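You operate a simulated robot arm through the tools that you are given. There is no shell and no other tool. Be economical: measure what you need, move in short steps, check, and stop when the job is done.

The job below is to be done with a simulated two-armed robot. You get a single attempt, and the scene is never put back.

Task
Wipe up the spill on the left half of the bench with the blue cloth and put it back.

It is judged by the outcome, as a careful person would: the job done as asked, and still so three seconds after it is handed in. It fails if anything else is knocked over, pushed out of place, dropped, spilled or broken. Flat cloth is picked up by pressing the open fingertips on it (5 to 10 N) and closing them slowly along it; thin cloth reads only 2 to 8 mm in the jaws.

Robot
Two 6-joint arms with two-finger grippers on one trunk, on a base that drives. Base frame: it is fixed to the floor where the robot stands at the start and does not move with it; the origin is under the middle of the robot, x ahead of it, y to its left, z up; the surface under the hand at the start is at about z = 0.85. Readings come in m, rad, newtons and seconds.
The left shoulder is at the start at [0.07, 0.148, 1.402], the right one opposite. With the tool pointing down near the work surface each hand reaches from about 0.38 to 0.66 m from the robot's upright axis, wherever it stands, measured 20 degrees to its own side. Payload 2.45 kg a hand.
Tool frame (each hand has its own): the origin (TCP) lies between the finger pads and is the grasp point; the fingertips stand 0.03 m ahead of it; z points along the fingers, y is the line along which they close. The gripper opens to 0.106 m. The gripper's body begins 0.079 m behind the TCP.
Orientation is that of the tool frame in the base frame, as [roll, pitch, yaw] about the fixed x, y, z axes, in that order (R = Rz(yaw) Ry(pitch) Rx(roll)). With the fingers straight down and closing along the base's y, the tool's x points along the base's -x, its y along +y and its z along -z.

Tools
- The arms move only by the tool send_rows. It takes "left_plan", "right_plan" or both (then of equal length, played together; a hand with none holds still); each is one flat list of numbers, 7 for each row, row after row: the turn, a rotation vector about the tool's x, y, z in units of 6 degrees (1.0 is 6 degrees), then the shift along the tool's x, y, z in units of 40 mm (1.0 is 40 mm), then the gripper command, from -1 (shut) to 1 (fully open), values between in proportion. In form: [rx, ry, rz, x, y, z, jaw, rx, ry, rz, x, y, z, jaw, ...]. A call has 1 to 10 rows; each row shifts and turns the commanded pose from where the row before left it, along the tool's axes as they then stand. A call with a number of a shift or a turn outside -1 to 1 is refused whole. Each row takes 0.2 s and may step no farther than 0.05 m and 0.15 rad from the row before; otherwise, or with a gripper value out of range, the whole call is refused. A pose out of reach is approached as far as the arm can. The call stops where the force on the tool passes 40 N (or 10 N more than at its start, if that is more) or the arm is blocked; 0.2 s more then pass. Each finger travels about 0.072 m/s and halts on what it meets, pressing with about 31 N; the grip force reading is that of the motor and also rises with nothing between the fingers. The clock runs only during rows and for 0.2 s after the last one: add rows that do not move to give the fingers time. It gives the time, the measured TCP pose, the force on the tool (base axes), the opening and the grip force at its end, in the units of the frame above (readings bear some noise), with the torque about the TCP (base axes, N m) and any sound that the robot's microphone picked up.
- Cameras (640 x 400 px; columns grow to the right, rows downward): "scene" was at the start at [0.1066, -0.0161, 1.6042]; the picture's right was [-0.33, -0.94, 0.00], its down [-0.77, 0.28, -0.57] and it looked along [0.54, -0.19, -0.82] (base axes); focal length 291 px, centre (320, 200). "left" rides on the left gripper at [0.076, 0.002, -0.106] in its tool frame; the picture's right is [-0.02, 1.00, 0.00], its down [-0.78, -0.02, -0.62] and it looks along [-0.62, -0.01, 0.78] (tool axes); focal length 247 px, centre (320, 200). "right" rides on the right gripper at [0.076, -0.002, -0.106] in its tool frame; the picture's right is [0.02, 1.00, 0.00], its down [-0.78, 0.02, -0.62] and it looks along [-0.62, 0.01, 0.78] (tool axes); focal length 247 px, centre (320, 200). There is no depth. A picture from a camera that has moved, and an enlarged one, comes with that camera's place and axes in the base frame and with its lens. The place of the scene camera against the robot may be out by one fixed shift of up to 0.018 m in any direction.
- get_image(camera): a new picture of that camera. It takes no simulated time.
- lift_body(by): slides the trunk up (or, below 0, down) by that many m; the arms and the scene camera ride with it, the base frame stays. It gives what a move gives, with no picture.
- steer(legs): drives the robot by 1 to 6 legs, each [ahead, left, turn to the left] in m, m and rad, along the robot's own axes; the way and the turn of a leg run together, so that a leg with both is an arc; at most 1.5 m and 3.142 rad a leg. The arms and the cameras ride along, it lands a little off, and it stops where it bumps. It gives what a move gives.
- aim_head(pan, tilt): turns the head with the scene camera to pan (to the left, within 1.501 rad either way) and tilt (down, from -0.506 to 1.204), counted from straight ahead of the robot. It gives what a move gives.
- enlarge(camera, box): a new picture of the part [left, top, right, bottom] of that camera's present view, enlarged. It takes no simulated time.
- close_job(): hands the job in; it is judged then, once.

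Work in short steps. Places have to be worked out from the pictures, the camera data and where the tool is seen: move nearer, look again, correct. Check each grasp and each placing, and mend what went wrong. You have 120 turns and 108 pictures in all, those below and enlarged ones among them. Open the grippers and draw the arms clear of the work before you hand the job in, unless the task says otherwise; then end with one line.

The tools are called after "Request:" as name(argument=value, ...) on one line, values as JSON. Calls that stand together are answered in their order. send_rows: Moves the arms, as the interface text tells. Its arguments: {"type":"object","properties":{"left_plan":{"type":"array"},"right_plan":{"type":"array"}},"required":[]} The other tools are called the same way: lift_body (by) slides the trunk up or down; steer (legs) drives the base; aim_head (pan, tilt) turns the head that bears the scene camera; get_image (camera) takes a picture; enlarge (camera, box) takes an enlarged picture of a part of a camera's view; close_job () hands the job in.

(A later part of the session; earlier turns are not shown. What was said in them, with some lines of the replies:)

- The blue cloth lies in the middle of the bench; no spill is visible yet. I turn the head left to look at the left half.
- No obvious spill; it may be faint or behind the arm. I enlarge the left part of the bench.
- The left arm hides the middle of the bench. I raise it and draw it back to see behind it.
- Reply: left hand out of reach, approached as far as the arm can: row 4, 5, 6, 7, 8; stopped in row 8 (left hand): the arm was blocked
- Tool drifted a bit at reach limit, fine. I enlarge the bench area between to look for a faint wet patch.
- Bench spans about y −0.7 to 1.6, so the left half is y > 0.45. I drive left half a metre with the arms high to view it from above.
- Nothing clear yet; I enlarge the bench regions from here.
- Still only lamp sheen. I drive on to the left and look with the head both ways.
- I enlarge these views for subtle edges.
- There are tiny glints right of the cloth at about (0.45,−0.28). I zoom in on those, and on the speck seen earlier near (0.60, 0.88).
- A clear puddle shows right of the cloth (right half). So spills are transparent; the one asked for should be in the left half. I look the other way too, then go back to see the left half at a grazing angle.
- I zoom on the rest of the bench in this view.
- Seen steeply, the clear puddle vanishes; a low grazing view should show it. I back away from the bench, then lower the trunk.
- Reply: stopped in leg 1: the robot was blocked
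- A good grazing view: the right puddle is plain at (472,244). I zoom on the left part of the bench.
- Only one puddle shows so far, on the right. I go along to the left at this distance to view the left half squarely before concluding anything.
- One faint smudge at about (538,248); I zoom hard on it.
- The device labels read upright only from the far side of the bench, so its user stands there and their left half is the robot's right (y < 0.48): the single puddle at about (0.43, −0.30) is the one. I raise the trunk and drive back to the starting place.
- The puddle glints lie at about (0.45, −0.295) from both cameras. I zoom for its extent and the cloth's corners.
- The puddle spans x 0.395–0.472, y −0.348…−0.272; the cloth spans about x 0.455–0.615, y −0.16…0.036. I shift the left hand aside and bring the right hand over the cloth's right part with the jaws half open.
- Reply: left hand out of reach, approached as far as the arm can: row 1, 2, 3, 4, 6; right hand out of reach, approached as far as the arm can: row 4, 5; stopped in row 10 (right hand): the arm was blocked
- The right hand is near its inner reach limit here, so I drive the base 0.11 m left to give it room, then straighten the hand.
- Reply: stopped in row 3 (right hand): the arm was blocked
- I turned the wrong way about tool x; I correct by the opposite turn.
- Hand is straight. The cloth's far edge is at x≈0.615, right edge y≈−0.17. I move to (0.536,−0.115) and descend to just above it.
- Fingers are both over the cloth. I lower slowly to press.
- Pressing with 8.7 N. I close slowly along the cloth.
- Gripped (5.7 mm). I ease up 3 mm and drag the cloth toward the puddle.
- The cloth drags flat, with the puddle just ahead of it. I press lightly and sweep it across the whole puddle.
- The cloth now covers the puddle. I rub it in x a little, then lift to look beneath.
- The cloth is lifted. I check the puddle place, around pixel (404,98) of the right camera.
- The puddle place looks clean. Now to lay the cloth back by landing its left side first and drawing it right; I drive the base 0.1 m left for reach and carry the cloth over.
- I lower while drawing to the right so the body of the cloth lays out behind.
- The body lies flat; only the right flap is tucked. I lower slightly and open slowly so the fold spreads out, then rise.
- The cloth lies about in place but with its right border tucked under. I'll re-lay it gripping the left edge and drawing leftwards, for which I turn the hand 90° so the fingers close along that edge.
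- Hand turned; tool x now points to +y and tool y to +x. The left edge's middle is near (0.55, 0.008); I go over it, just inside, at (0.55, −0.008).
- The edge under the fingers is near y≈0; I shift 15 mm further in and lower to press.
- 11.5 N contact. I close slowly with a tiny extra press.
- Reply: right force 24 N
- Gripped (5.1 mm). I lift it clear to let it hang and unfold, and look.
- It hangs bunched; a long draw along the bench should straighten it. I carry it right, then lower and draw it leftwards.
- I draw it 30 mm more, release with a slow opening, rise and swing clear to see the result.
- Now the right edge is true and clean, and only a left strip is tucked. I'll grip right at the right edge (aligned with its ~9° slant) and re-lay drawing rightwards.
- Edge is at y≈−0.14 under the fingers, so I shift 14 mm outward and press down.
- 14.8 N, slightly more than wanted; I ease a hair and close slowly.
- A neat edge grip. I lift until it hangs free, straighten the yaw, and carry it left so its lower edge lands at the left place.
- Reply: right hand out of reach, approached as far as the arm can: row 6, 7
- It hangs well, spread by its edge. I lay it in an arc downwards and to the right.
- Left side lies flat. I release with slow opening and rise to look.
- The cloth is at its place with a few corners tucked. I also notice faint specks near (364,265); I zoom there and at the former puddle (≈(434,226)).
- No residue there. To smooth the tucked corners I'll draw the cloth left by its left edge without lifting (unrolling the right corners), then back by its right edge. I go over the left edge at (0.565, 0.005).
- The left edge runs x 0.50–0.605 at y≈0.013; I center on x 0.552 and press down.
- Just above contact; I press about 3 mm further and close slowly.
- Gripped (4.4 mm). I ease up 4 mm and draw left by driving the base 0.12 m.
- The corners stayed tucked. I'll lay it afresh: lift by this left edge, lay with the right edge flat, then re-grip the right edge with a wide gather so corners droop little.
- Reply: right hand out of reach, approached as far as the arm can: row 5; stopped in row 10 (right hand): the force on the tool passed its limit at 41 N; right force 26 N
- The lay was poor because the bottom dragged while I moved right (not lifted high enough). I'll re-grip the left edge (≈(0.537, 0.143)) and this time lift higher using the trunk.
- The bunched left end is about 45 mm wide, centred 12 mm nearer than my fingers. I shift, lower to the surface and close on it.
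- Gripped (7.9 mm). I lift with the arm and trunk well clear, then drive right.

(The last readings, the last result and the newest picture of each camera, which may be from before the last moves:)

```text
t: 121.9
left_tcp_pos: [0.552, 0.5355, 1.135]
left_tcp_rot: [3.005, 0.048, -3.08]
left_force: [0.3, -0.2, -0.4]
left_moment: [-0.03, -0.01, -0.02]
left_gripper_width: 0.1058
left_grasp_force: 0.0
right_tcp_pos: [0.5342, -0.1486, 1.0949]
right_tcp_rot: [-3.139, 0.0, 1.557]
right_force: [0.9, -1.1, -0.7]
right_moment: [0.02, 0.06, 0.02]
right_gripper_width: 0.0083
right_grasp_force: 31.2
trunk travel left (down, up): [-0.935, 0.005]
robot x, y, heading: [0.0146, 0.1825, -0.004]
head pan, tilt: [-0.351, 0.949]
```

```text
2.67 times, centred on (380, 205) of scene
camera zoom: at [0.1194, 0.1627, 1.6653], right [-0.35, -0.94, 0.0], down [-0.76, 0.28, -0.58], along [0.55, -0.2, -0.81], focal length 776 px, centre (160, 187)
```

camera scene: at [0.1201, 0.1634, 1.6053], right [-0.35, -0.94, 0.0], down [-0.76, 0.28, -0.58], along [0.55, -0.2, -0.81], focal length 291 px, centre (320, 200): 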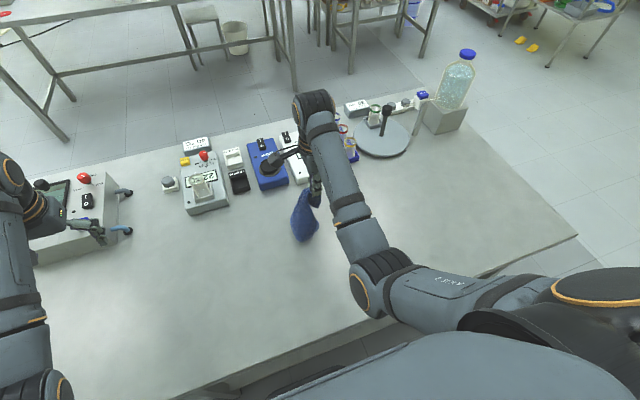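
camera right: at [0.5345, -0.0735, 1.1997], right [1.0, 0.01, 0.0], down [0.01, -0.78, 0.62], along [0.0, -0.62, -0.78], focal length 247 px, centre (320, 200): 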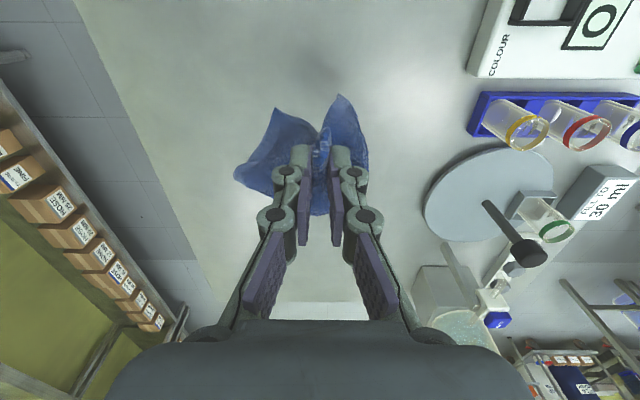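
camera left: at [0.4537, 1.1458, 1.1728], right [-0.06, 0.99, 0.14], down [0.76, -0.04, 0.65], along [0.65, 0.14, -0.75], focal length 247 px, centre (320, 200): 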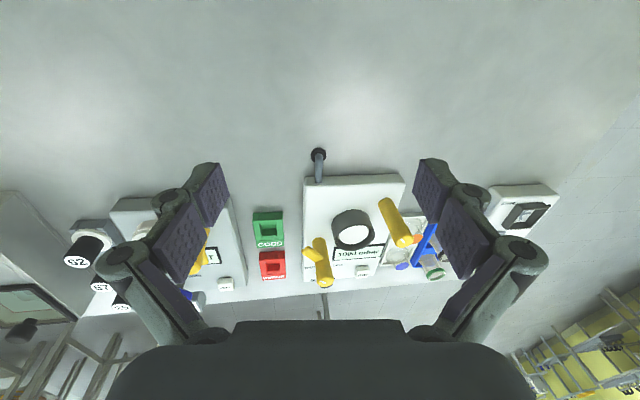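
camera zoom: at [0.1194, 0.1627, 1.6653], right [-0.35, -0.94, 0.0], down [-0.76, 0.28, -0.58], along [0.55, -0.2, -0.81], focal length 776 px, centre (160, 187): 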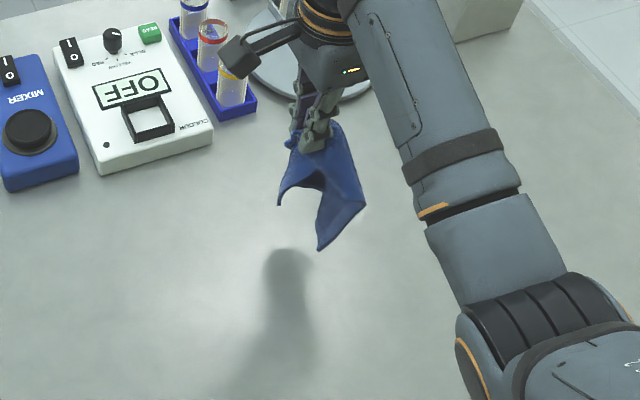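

It hangs free. I lay it, drawing leftwards in an arc.

Request:
send_rows(right_plan=[0, 0, 0, 0.2, 0, 0.8, -1, 0, 0, 0, 0.3, 0, 0.8, -1, 0, 0, 0, 0.4, 0, 0.7, -1, 0, 0, 0, 0.5, 0, 0.65, -1, 0, 0, 0, 0.5, 0, 0.55, -1, 0, 0, 0, 0.55, 0, 0.5, -1, 0, 0, 0, 0.55, 0, 0.4, -1, 0, 0, 0, 0.6, 0, 0.35, -1, 0, 0, 0, 0.6, 0, 0.2, -1, 0, 0, 0, 0.6, 0, 0.05, -1])

Request:
send_rows(right_plan=[0, 0, 0, 0, 0, 0, -0.7, 0, 0, 0, 0, 0, 0, -0.3, 0, 0, 0, 0, 0, 0, 0.2, 0, 0, 0, 0, 0, 0, 0.4, 0, 0, 0, 0, 0, -0.5, 0.4, 0, 0, 0, 0, 0, -0.9, 0.4, 0, 0, 0, -0.9, 0, -0.7, 0.4, 0, 0, 0, -0.9, 0, 0, 0.9, 0, 0, 0, -0.9, 0, 0, 0.9, 0, 0, 0, -0.9, 0, 0, 0.9])

Request:
send_rows(right_plan=[0, 0, 0, -0.9, 0, 0, 0.9, 0, 0, 0, -0.9, 0, 0, 0.9, 0, 0, 0, -0.9, 0, 0, 0.9, 0, 0, 0, -0.5, 0, 0, 0.9])

Request:
enlarge(camera="scene", box=[220, 130, 460, 280])

```text
t: 124.1
left_tcp_pos: [0.5525, 0.5372, 1.1339]
left_tcp_rot: [3.007, 0.047, -3.078]
left_force: [-0.5, -0.9, 1.1]
left_moment: [0.01, 0.01, 0.0]
left_gripper_width: 0.1061
left_grasp_force: 0.1
right_tcp_pos: [0.5349, 0.0421, 0.892]
right_tcp_rot: [-3.141, 0.002, 1.558]
right_force: [0.1, -0.1, 0.1]
right_moment: [-0.03, 0.05, 0.04]
right_gripper_width: 0.0081
right_grasp_force: 31.0
trunk travel left (down, up): [-0.935, 0.005]
robot x, y, heading: [0.0107, 0.1789, -0.002]
head pan, tilt: [-0.351, 0.949]
```

```text
t: 126.3
left_tcp_pos: [0.5518, 0.5347, 1.1351]
left_tcp_rot: [3.004, 0.047, -3.08]
left_force: [0.5, 0.3, 1.2]
left_moment: [0.01, 0.02, 0.01]
left_gripper_width: 0.1063
left_grasp_force: 0.1
right_tcp_pos: [0.5343, -0.102, 0.9774]
right_tcp_rot: [-3.139, -0.002, 1.557]
right_force: [-0.2, -0.5, 0.5]
right_moment: [0.02, -0.01, 0.05]
right_gripper_width: 0.1006
right_grasp_force: 0.1
trunk travel left (down, up): [-0.935, 0.005]
robot x, y, heading: [0.0143, 0.185, -0.002]
head pan, tilt: [-0.351, 0.949]
```

```text
t: 127.3
left_tcp_pos: [0.5519, 0.5356, 1.1336]
left_tcp_rot: [3.005, 0.048, -3.077]
left_force: [0.1, -0.1, -0.5]
left_moment: [0.02, 0.01, 0.02]
left_gripper_width: 0.1059
left_grasp_force: 0.0
right_tcp_pos: [0.5311, -0.2307, 0.9762]
right_tcp_rot: [-3.14, 0.0, 1.557]
right_force: [0.2, 0.4, -0.5]
right_moment: [0.03, -0.02, -0.01]
right_gripper_width: 0.1008
right_grasp_force: 0.1
trunk travel left (down, up): [-0.935, 0.005]
robot x, y, heading: [0.0113, 0.1822, -0.006]
head pan, tilt: [-0.351, 0.949]
```

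```text
2.67 times, centred on (340, 205) of scene
camera zoom: at [0.1195, 0.1619, 1.6653], right [-0.35, -0.94, 0.0], down [-0.76, 0.28, -0.58], along [0.55, -0.2, -0.81], focal length 776 px, centre (267, 187)
```

zoom: 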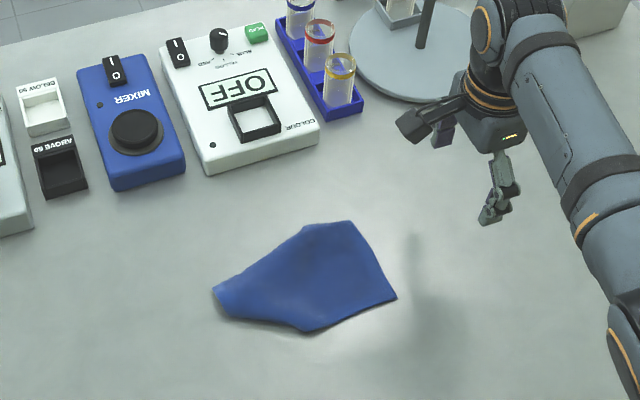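

Right edge now lies flat from (0.484,−0.125) to (0.602,−0.119). I go over its middle with jaws nearly 95 mm open for a wide gather.

Request:
send_rows(right_plan=[0, 0, 0, 0.75, 0.075, 0, 0.7, 0, 0, 0, 0.75, 0.075, 0, 0.7, 0, 0, 0, 0.75, 0.075, 0, 0.7, 0, 0, 0, 0.75, 0.075, 0, 0.7, 0, 0, 0, 0, 0, 0.9, 0.7, 0, 0, 0, 0, 0, 0.6, 0.7, 0, 0, 0, 0, 0, 0, 0.7])

Request:
get_image(camera="right")

```text
t: 128.9
left_tcp_pos: [0.5511, 0.5375, 1.1336]
left_tcp_rot: [3.009, 0.048, -3.079]
left_force: [0.1, -0.6, 0.4]
left_moment: [-0.01, -0.02, -0.01]
left_gripper_width: 0.106
left_grasp_force: 0.1
right_tcp_pos: [0.5465, -0.1078, 0.9186]
right_tcp_rot: [-3.14, -0.001, 1.558]
right_force: [-0.3, -0.4, 0.1]
right_moment: [0.0, -0.02, -0.02]
right_gripper_width: 0.0901
right_grasp_force: 0.0
trunk travel left (down, up): [-0.935, 0.005]
robot x, y, heading: [0.0133, 0.1779, -0.003]
head pan, tilt: [-0.351, 0.949]
```

```text
14 pictures are left
camera right: at [0.5466, -0.032, 1.0241], right [1.0, 0.01, 0.0], down [0.01, -0.78, 0.62], along [0.0, -0.62, -0.78], focal length 247 px, centre (320, 200)
```

right: 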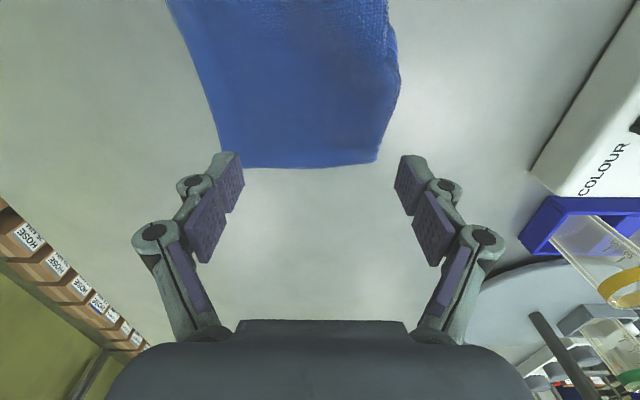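

Edge middle is (0.530, −0.132). I shift to (0.530, −0.119) and press.

Request:
send_rows(right_plan=[0, 0, 0, -0.28, -0.4, 0, 0.7, 0, 0, 0, 0, 0, 0.5, 0.7, 0, 0, 0, 0, 0, 0.25, 0.7, 0, 0, 0, 0, 0, 0.1, 0.7, 0, 0, 0, 0, 0, 0.06, 0.7, 0, 0, 0, 0, 0, 0.03, 0.7, 0, 0, 0, 0, 0, 0, 0.7])

```text
t: 130.5
left_tcp_pos: [0.5515, 0.5368, 1.1341]
left_tcp_rot: [3.004, 0.047, -3.078]
left_force: [0.9, -0.5, 0.9]
left_moment: [0.02, -0.02, 0.02]
left_gripper_width: 0.106
left_grasp_force: 0.1
right_tcp_pos: [0.5291, -0.1206, 0.8794]
right_tcp_rot: [-3.139, -0.001, 1.556]
right_force: [0.5, 0.3, 0.4]
right_moment: [0.0, 0.01, 0.0]
right_gripper_width: 0.0901
right_grasp_force: 0.1
trunk travel left (down, up): [-0.935, 0.005]
robot x, y, heading: [0.0095, 0.1764, -0.005]
head pan, tilt: [-0.351, 0.949]
```

No contact yet (open tips sit a bit higher). I go down in 1.2 mm steps.

Request:
send_rows(right_plan=[0, 0, 0, 0, 0, 0.03, 0.7, 0, 0, 0, 0, 0, 0.03, 0.7, 0, 0, 0, 0, 0, 0, 0.7])

```text
t: 131.3
left_tcp_pos: [0.5519, 0.5368, 1.1347]
left_tcp_rot: [3.007, 0.047, -3.078]
left_force: [0.3, 0.1, 0.1]
left_moment: [-0.03, 0.01, 0.02]
left_gripper_width: 0.1061
left_grasp_force: 0.0
right_tcp_pos: [0.5278, -0.1209, 0.8776]
right_tcp_rot: [-3.139, 0.0, 1.557]
right_force: [-0.1, -0.4, -0.1]
right_moment: [-0.03, 0.02, 0.0]
right_gripper_width: 0.0903
right_grasp_force: 0.1
trunk travel left (down, up): [-0.935, 0.005]
robot x, y, heading: [0.0092, 0.1812, -0.006]
head pan, tilt: [-0.351, 0.949]
```

Request:
send_rows(right_plan=[0, 0, 0, 0, 0, 0.04, 0.7, 0, 0, 0, 0, 0, 0.04, 0.7, 0, 0, 0, 0, 0, 0, 0.7])

```text
t: 132.1
left_tcp_pos: [0.5513, 0.5368, 1.1332]
left_tcp_rot: [3.005, 0.046, -3.08]
left_force: [-1.0, -0.5, 0.1]
left_moment: [0.04, 0.02, -0.01]
left_gripper_width: 0.106
left_grasp_force: 0.0
right_tcp_pos: [0.5284, -0.1211, 0.8743]
right_tcp_rot: [-3.14, 0.0, 1.557]
right_force: [-0.3, -0.1, 0.7]
right_moment: [-0.05, -0.01, -0.01]
right_gripper_width: 0.0906
right_grasp_force: 0.6
trunk travel left (down, up): [-0.935, 0.005]
robot x, y, heading: [0.0092, 0.1806, -0.005]
head pan, tilt: [-0.351, 0.949]
```

Light contact. I press 1.5 mm more, then close slowly while raising to follow the tips' arc.

Request:
send_rows(right_plan=[0, 0, 0, 0, 0, 0.04, 0.7, 0, 0, 0, 0, 0, 0, 0.6, 0, 0, 0, 0, 0, -0.02, 0.49, 0, 0, 0, 0, 0, -0.025, 0.38, 0, 0, 0, 0, 0, -0.025, 0.27, 0, 0, 0, 0, 0, -0.025, 0.16, 0, 0, 0, 0, 0, -0.025, 0.05, 0, 0, 0, 0, 0, -0.025, -0.06, 0, 0, 0, 0, 0, -0.02, -0.15, 0, 0, 0, 0, 0, -0.015, -0.25])

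Request:
send_rows(right_plan=[0, 0, 0, 0, 0, 0, -0.35, 0, 0, 0, 0, 0, 0, -0.45, 0, 0, 0, 0, 0, 0, -0.55, 0, 0, 0, 0, 0, 0, -0.65, 0, 0, 0, 0, 0, 0, -0.75, 0, 0, 0, 0, 0, 0, -0.85, 0, 0, 0, 0, 0, 0, -0.95, 0, 0, 0, 0, 0, 0, -1, 0, 0, 0, 0, 0, 0, -1])

Request:
get_image(camera="right")

```text
t: 134.3
left_tcp_pos: [0.5503, 0.5367, 1.1344]
left_tcp_rot: [3.008, 0.048, -3.079]
left_force: [0.5, -0.4, 0.5]
left_moment: [0.01, 0.01, -0.02]
left_gripper_width: 0.1061
left_grasp_force: 0.0
right_tcp_pos: [0.5276, -0.12, 0.8815]
right_tcp_rot: [-3.141, -0.001, 1.557]
right_force: [0.3, -0.4, 7.4]
right_moment: [0.02, 0.01, 0.01]
right_gripper_width: 0.0423
right_grasp_force: 0.0
trunk travel left (down, up): [-0.935, 0.005]
robot x, y, heading: [0.0144, 0.179, -0.009]
head pan, tilt: [-0.351, 0.949]
```

```text
t: 136.3
left_tcp_pos: [0.5489, 0.5366, 1.1351]
left_tcp_rot: [3.008, 0.052, -3.08]
left_force: [-1.1, 0.8, 0.2]
left_moment: [-0.03, -0.03, 0.03]
left_gripper_width: 0.1062
left_grasp_force: 0.0
right_tcp_pos: [0.5278, -0.1206, 0.8823]
right_tcp_rot: [3.138, 0.001, 1.555]
right_force: [4.9, -4.2, 29.7]
right_moment: [0.03, -0.4, -0.06]
right_gripper_width: 0.009
right_grasp_force: 31.1
trunk travel left (down, up): [-0.935, 0.005]
robot x, y, heading: [0.0139, 0.183, -0.004]
head pan, tilt: [-0.351, 0.949]
```

```text
13 pictures are left
camera right: at [0.5278, -0.0439, 0.9883], right [1.0, 0.01, 0.0], down [0.0, -0.78, 0.62], along [0.01, -0.62, -0.78], focal length 247 px, centre (320, 200)
```

right: 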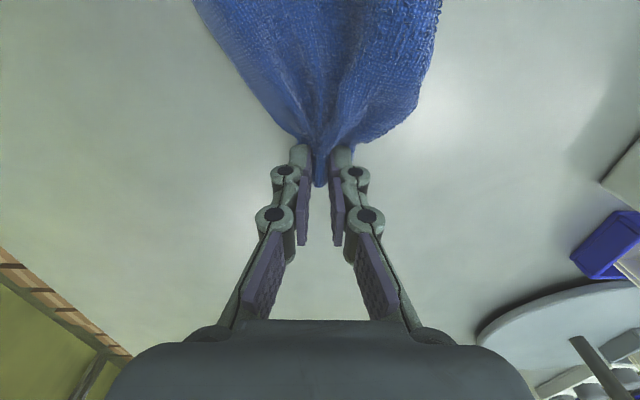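

A wide gather, 9 mm. I lift it clear and carry it left to start the final lay.

Request:
send_rows(right_plan=[0, 0, 0, 0, 0, -0.9, -1, 0, 0, 0, 0, 0, -0.9, -1, 0, 0, 0, 0, 0, -0.9, -1, 0, 0, 0, 0, 0, -0.9, -1, 0, 0, 0, 0, 0, -0.9, -1, 0, 0, 0, 0, 0, -0.7, -1, 0, 0, 0, 0.8, 0.06, 0, -1, 0, 0, 0, 0.8, 0.06, 0, -1, 0, 0, 0, 0.8, 0.06, 0, -1, 0, 0, 0, 0.8, 0.06, 0, -1])

Request:
send_rows(right_plan=[0, 0, 0, 0.4, 0, 0, -1, 0, 0, 0, 0, 0, 0, -1])

Request:
get_image(camera="scene")

```text
t: 138.5
left_tcp_pos: [0.5523, 0.5376, 1.1339]
left_tcp_rot: [3.006, 0.047, -3.08]
left_force: [1.0, 0.1, -0.2]
left_moment: [-0.02, 0.0, 0.02]
left_gripper_width: 0.1062
left_grasp_force: 0.0
right_tcp_pos: [0.5405, 0.0084, 1.0884]
right_tcp_rot: [-3.139, 0.002, 1.557]
right_force: [-0.6, 0.4, 0.0]
right_moment: [-0.02, -0.07, -0.01]
right_gripper_width: 0.0091
right_grasp_force: 31.5
trunk travel left (down, up): [-0.935, 0.005]
robot x, y, heading: [0.0153, 0.1792, -0.01]
head pan, tilt: [-0.351, 0.949]
```

```text
t: 139.1
left_tcp_pos: [0.5523, 0.5366, 1.1342]
left_tcp_rot: [3.006, 0.048, -3.078]
left_force: [-0.3, 0.3, -0.3]
left_moment: [0.03, 0.01, -0.03]
left_gripper_width: 0.1061
left_grasp_force: 0.1
right_tcp_pos: [0.541, 0.0224, 1.0871]
right_tcp_rot: [-3.14, 0.002, 1.557]
right_force: [0.2, 0.3, 0.6]
right_moment: [-0.03, -0.09, 0.02]
right_gripper_width: 0.0089
right_grasp_force: 31.1
trunk travel left (down, up): [-0.935, 0.005]
robot x, y, heading: [0.0129, 0.1826, -0.005]
head pan, tilt: [-0.351, 0.949]
```

```text
12 pictures are left
camera scene: at [0.1196, 0.1632, 1.6653], right [-0.35, -0.94, 0.0], down [-0.76, 0.28, -0.58], along [0.55, -0.2, -0.81], focal length 291 px, centre (320, 200)
```

scene: 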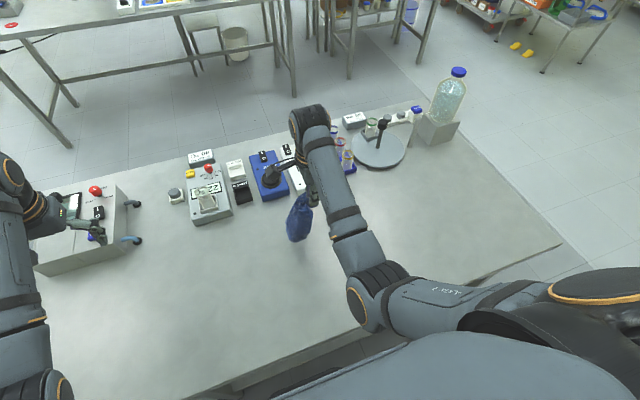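

I lay it in an arc to the right, then open wide slowly while following the tips' arc so the gather spreads out.

Request:
send_rows(right_plan=[0, 0, 0, -0.1, 0, 0.8, -1, 0, 0, 0, -0.2, 0, 0.8, -1, 0, 0, 0, -0.3, 0, 0.7, -1, 0, 0, 0, -0.4, 0, 0.6, -1, 0, 0, 0, -0.5, 0, 0.55, -1, 0, 0, 0, -0.5, 0, 0.5, -1, 0, 0, 0, -0.55, 0, 0.4, -1, 0, 0, 0, -0.6, 0, 0.3, -1, 0, 0, 0, -0.6, 0, 0.2, -1, 0, 0, 0, -0.6, 0, 0.1, -1])

Request:
send_rows(right_plan=[0, 0, 0, 0, 0, 0.08, -0.9, 0, 0, 0, 0, 0, 0, -0.7, 0, 0, 0, 0, 0, 0, -0.5, 0, 0, 0, 0, 0, 0, -0.3, 0, 0, 0, 0, 0, 0.02, -0.15, 0, 0, 0, 0, 0, 0.03, 0, 0, 0, 0, 0, 0, 0.04, 0.15, 0, 0, 0, 0, 0, 0.04, 0.3, 0, 0, 0, 0, 0, 0.03, 0.45, 0, 0, 0, 0, 0, 0, 0.6])

Request:
get_image(camera="right")

```text
t: 141.3
left_tcp_pos: [0.5517, 0.5354, 1.1341]
left_tcp_rot: [3.004, 0.047, -3.079]
left_force: [0.7, -0.4, 0.0]
left_moment: [0.06, 0.01, -0.01]
left_gripper_width: 0.1062
left_grasp_force: 0.1
right_tcp_pos: [0.5397, -0.1542, 0.8882]
right_tcp_rot: [-3.14, 0.001, 1.558]
right_force: [-0.5, 0.1, 0.2]
right_moment: [0.05, -0.05, -0.01]
right_gripper_width: 0.0088
right_grasp_force: 31.6
trunk travel left (down, up): [-0.935, 0.005]
robot x, y, heading: [0.0104, 0.1806, -0.004]
head pan, tilt: [-0.351, 0.949]
```

```text
t: 143.5
left_tcp_pos: [0.5524, 0.5369, 1.1351]
left_tcp_rot: [3.006, 0.048, -3.078]
left_force: [-0.2, -0.1, -0.8]
left_moment: [0.01, 0.01, -0.01]
left_gripper_width: 0.1062
left_grasp_force: 0.0
right_tcp_pos: [0.5381, -0.1524, 0.8806]
right_tcp_rot: [-3.139, -0.001, 1.556]
right_force: [-0.6, 0.9, 0.0]
right_moment: [0.03, 0.02, -0.04]
right_gripper_width: 0.0847
right_grasp_force: 0.1
trunk travel left (down, up): [-0.935, 0.005]
robot x, y, heading: [0.012, 0.1803, -0.007]
head pan, tilt: [-0.351, 0.949]
```

```text
11 pictures are left
camera right: at [0.5385, -0.0753, 0.9857], right [1.0, 0.01, 0.0], down [0.01, -0.78, 0.62], along [0.0, -0.62, -0.78], focal length 247 px, centre (320, 200)
```

right: 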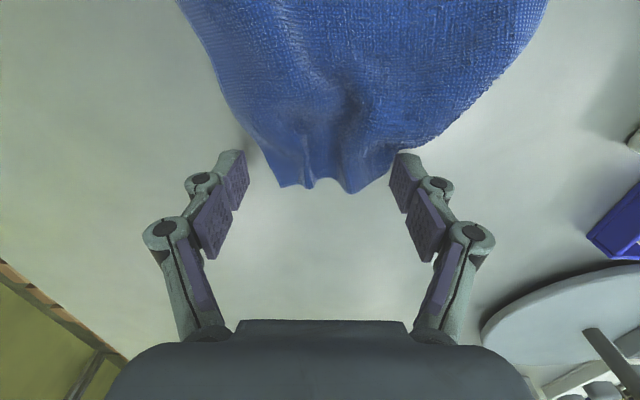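

Much better spread. I rise, move right and back clear, and view the result.

Request:
send_rows(right_plan=[0, 0, 0, 0, 0, -0.5, 0.6, 0, 0, 0, 0, 0, -0.9, 0.6, 0, 0, 0, -0.9, 0, -0.9, 0.6, 0, 0, 0, -0.9, 0, -0.9, 0.8, 0, 0, 0, -0.9, -0.3, 0, 1, 0, 0, 0, -0.9, -0.3, 0, 1, 0, 0, 0, -0.9, -0.3, 0, 1, 0, 0, 0, -0.5, -0.3, 0, 1])

Request:
enlarge(camera="scene", box=[220, 130, 460, 280])

```text
refused: row 3 steps farther than a row can; nothing moved
```

```text
2.67 times, centred on (340, 205) of scene
camera zoom: at [0.1194, 0.1623, 1.6653], right [-0.35, -0.94, 0.0], down [-0.76, 0.28, -0.58], along [0.55, -0.2, -0.81], focal length 776 px, centre (267, 187)
```

zoom: 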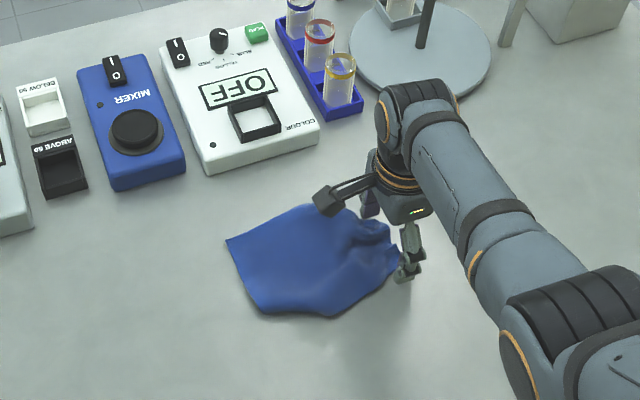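

The cloth lies well spread in its place. The retreat was refused for step size; I redo it with smaller steps.

Request:
send_rows(right_plan=[0, 0, 0, 0, 0, -0.5, 0.6, 0, 0, 0, 0, 0, -0.9, 0.6, 0, 0, 0, 0, 0, -0.9, 0.6, 0, 0, 0, 0, 0, -0.9, 0.8, 0, 0, 0, -0.9, -0.3, 0, 1, 0, 0, 0, -0.9, -0.3, 0, 1, 0, 0, 0, -0.9, -0.3, 0, 1, 0, 0, 0, -0.9, -0.3, 0, 1, 0, 0, 0, -0.9, -0.3, 0, 1, 0, 0, 0, 0, 0, 0, 1])

Request:
get_image(camera="scene")

Request:
enlarge(camera="scene", box=[220, 130, 460, 280])

```text
t: 145.7
left_tcp_pos: [0.5522, 0.5367, 1.1348]
left_tcp_rot: [3.007, 0.048, -3.08]
left_force: [-0.2, -0.9, -1.2]
left_moment: [-0.01, 0.02, 0.0]
left_gripper_width: 0.106
left_grasp_force: 0.1
right_tcp_pos: [0.473, -0.3302, 1.0081]
right_tcp_rot: [-3.137, 0.003, 1.556]
right_force: [0.0, 0.3, 0.3]
right_moment: [0.0, -0.01, 0.03]
right_gripper_width: 0.1059
right_grasp_force: 0.1
trunk travel left (down, up): [-0.935, 0.005]
robot x, y, heading: [0.011, 0.1795, -0.007]
head pan, tilt: [-0.351, 0.949]
```

```text
9 pictures are left
camera scene: at [0.1198, 0.1632, 1.6653], right [-0.35, -0.94, 0.0], down [-0.76, 0.28, -0.58], along [0.55, -0.2, -0.81], focal length 291 px, centre (320, 200)
```

scene: 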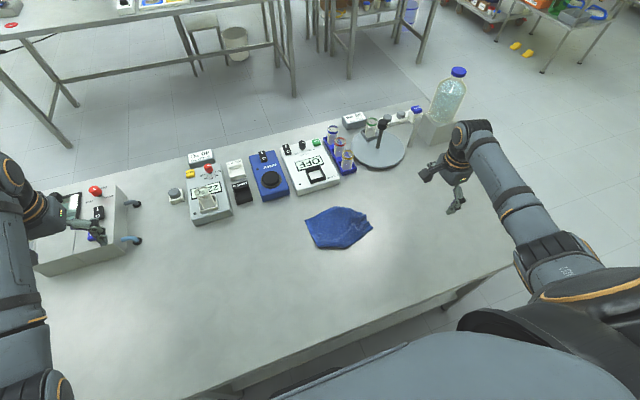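

```text
2.67 times, centred on (340, 205) of scene
camera zoom: at [0.1198, 0.1632, 1.6653], right [-0.35, -0.94, 0.0], down [-0.76, 0.28, -0.58], along [0.55, -0.2, -0.81], focal length 776 px, centre (267, 187)
```

zoom: 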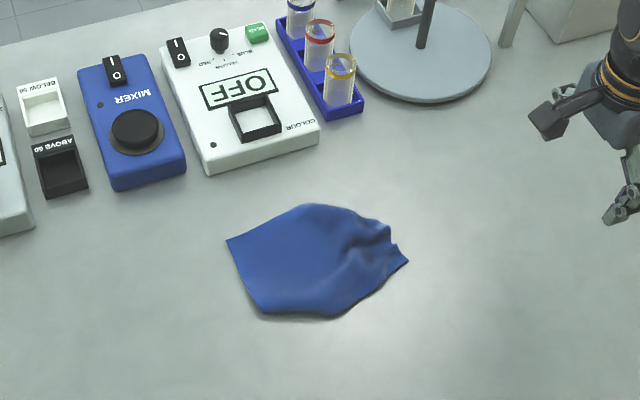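

The cloth now covers its original footprint (y −0.16…0.035). Finally I check the wiped place at the grazing view that showed the puddle before, from further left.

Request:
steer(legs=[[0, 0.8, 0]])

Request:
aim_head(pan=-0.6, tilt=0.7)

Request:
get_image(camera="scene")

```text
t: 149.9
left_tcp_pos: [0.5578, 1.3162, 1.1348]
left_tcp_rot: [3.007, 0.049, -3.08]
left_force: [0.7, -0.2, 0.6]
left_moment: [-0.02, 0.01, 0.05]
left_gripper_width: 0.106
left_grasp_force: 0.0
right_tcp_pos: [0.4777, 0.4487, 1.0071]
right_tcp_rot: [-3.138, -0.001, 1.556]
right_force: [0.1, -0.6, 0.1]
right_moment: [0.04, 0.0, 0.01]
right_gripper_width: 0.1061
right_grasp_force: 0.0
trunk travel left (down, up): [-0.935, 0.005]
robot x, y, heading: [0.02, 0.959, -0.01]
head pan, tilt: [-0.351, 0.949]
```

```text
t: 150.6
left_tcp_pos: [0.5594, 1.3181, 1.1344]
left_tcp_rot: [3.007, 0.046, -3.081]
left_force: [0.0, -0.6, 0.4]
left_moment: [-0.03, 0.01, -0.01]
left_gripper_width: 0.1061
left_grasp_force: 0.0
right_tcp_pos: [0.478, 0.4502, 1.008]
right_tcp_rot: [-3.139, 0.0, 1.555]
right_force: [-0.2, 0.4, -0.2]
right_moment: [0.01, 0.01, -0.01]
right_gripper_width: 0.106
right_grasp_force: 0.0
trunk travel left (down, up): [-0.935, 0.005]
robot x, y, heading: [0.0179, 0.9586, -0.008]
head pan, tilt: [-0.6, 0.7]
```

```text
7 pictures are left
camera scene: at [0.1264, 0.9212, 1.6851], right [-0.57, -0.82, 0.0], down [-0.53, 0.37, -0.76], along [0.63, -0.44, -0.64], focal length 291 px, centre (320, 200)
```

scene: 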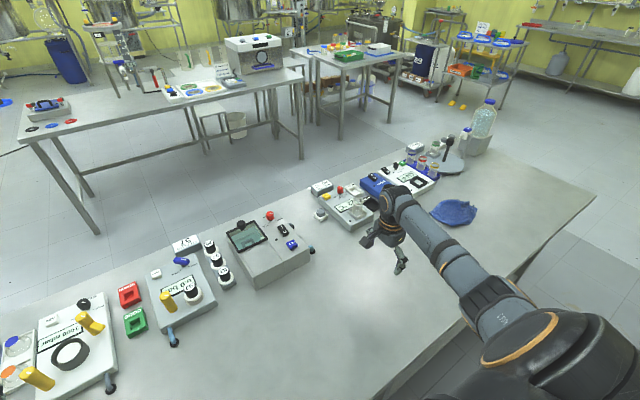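

Request:
enlarge(camera="scene", box=[430, 170, 590, 270])

```text
4.00 times, centred on (510, 220) of scene
camera zoom: at [0.1264, 0.9212, 1.6851], right [-0.57, -0.82, 0.0], down [-0.53, 0.37, -0.76], along [0.63, -0.44, -0.64], focal length 1164 px, centre (-440, 120)
```

zoom: 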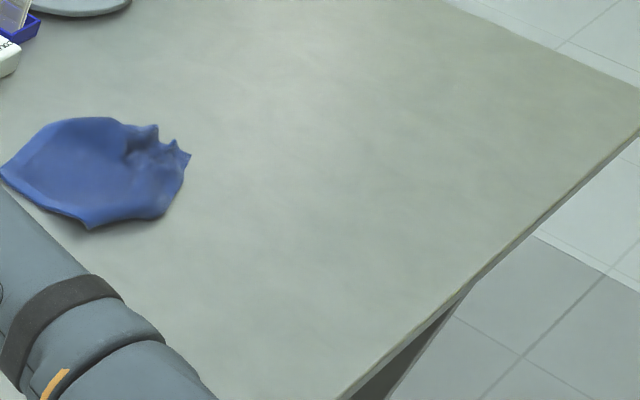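

The same view that showed the puddle before now shows a clean bench, with the cloth back in its place. Grippers are open and the arms are clear; I hand in.

Request:
close_job()

```text
The job is handed in.
```

I wiped up the spill with the blue cloth and put the cloth back over its original spot, though not perfectly flat. I took "left half" as seen from the side the device labels face, which is the robot's right; the only spill I found on the bench was there.
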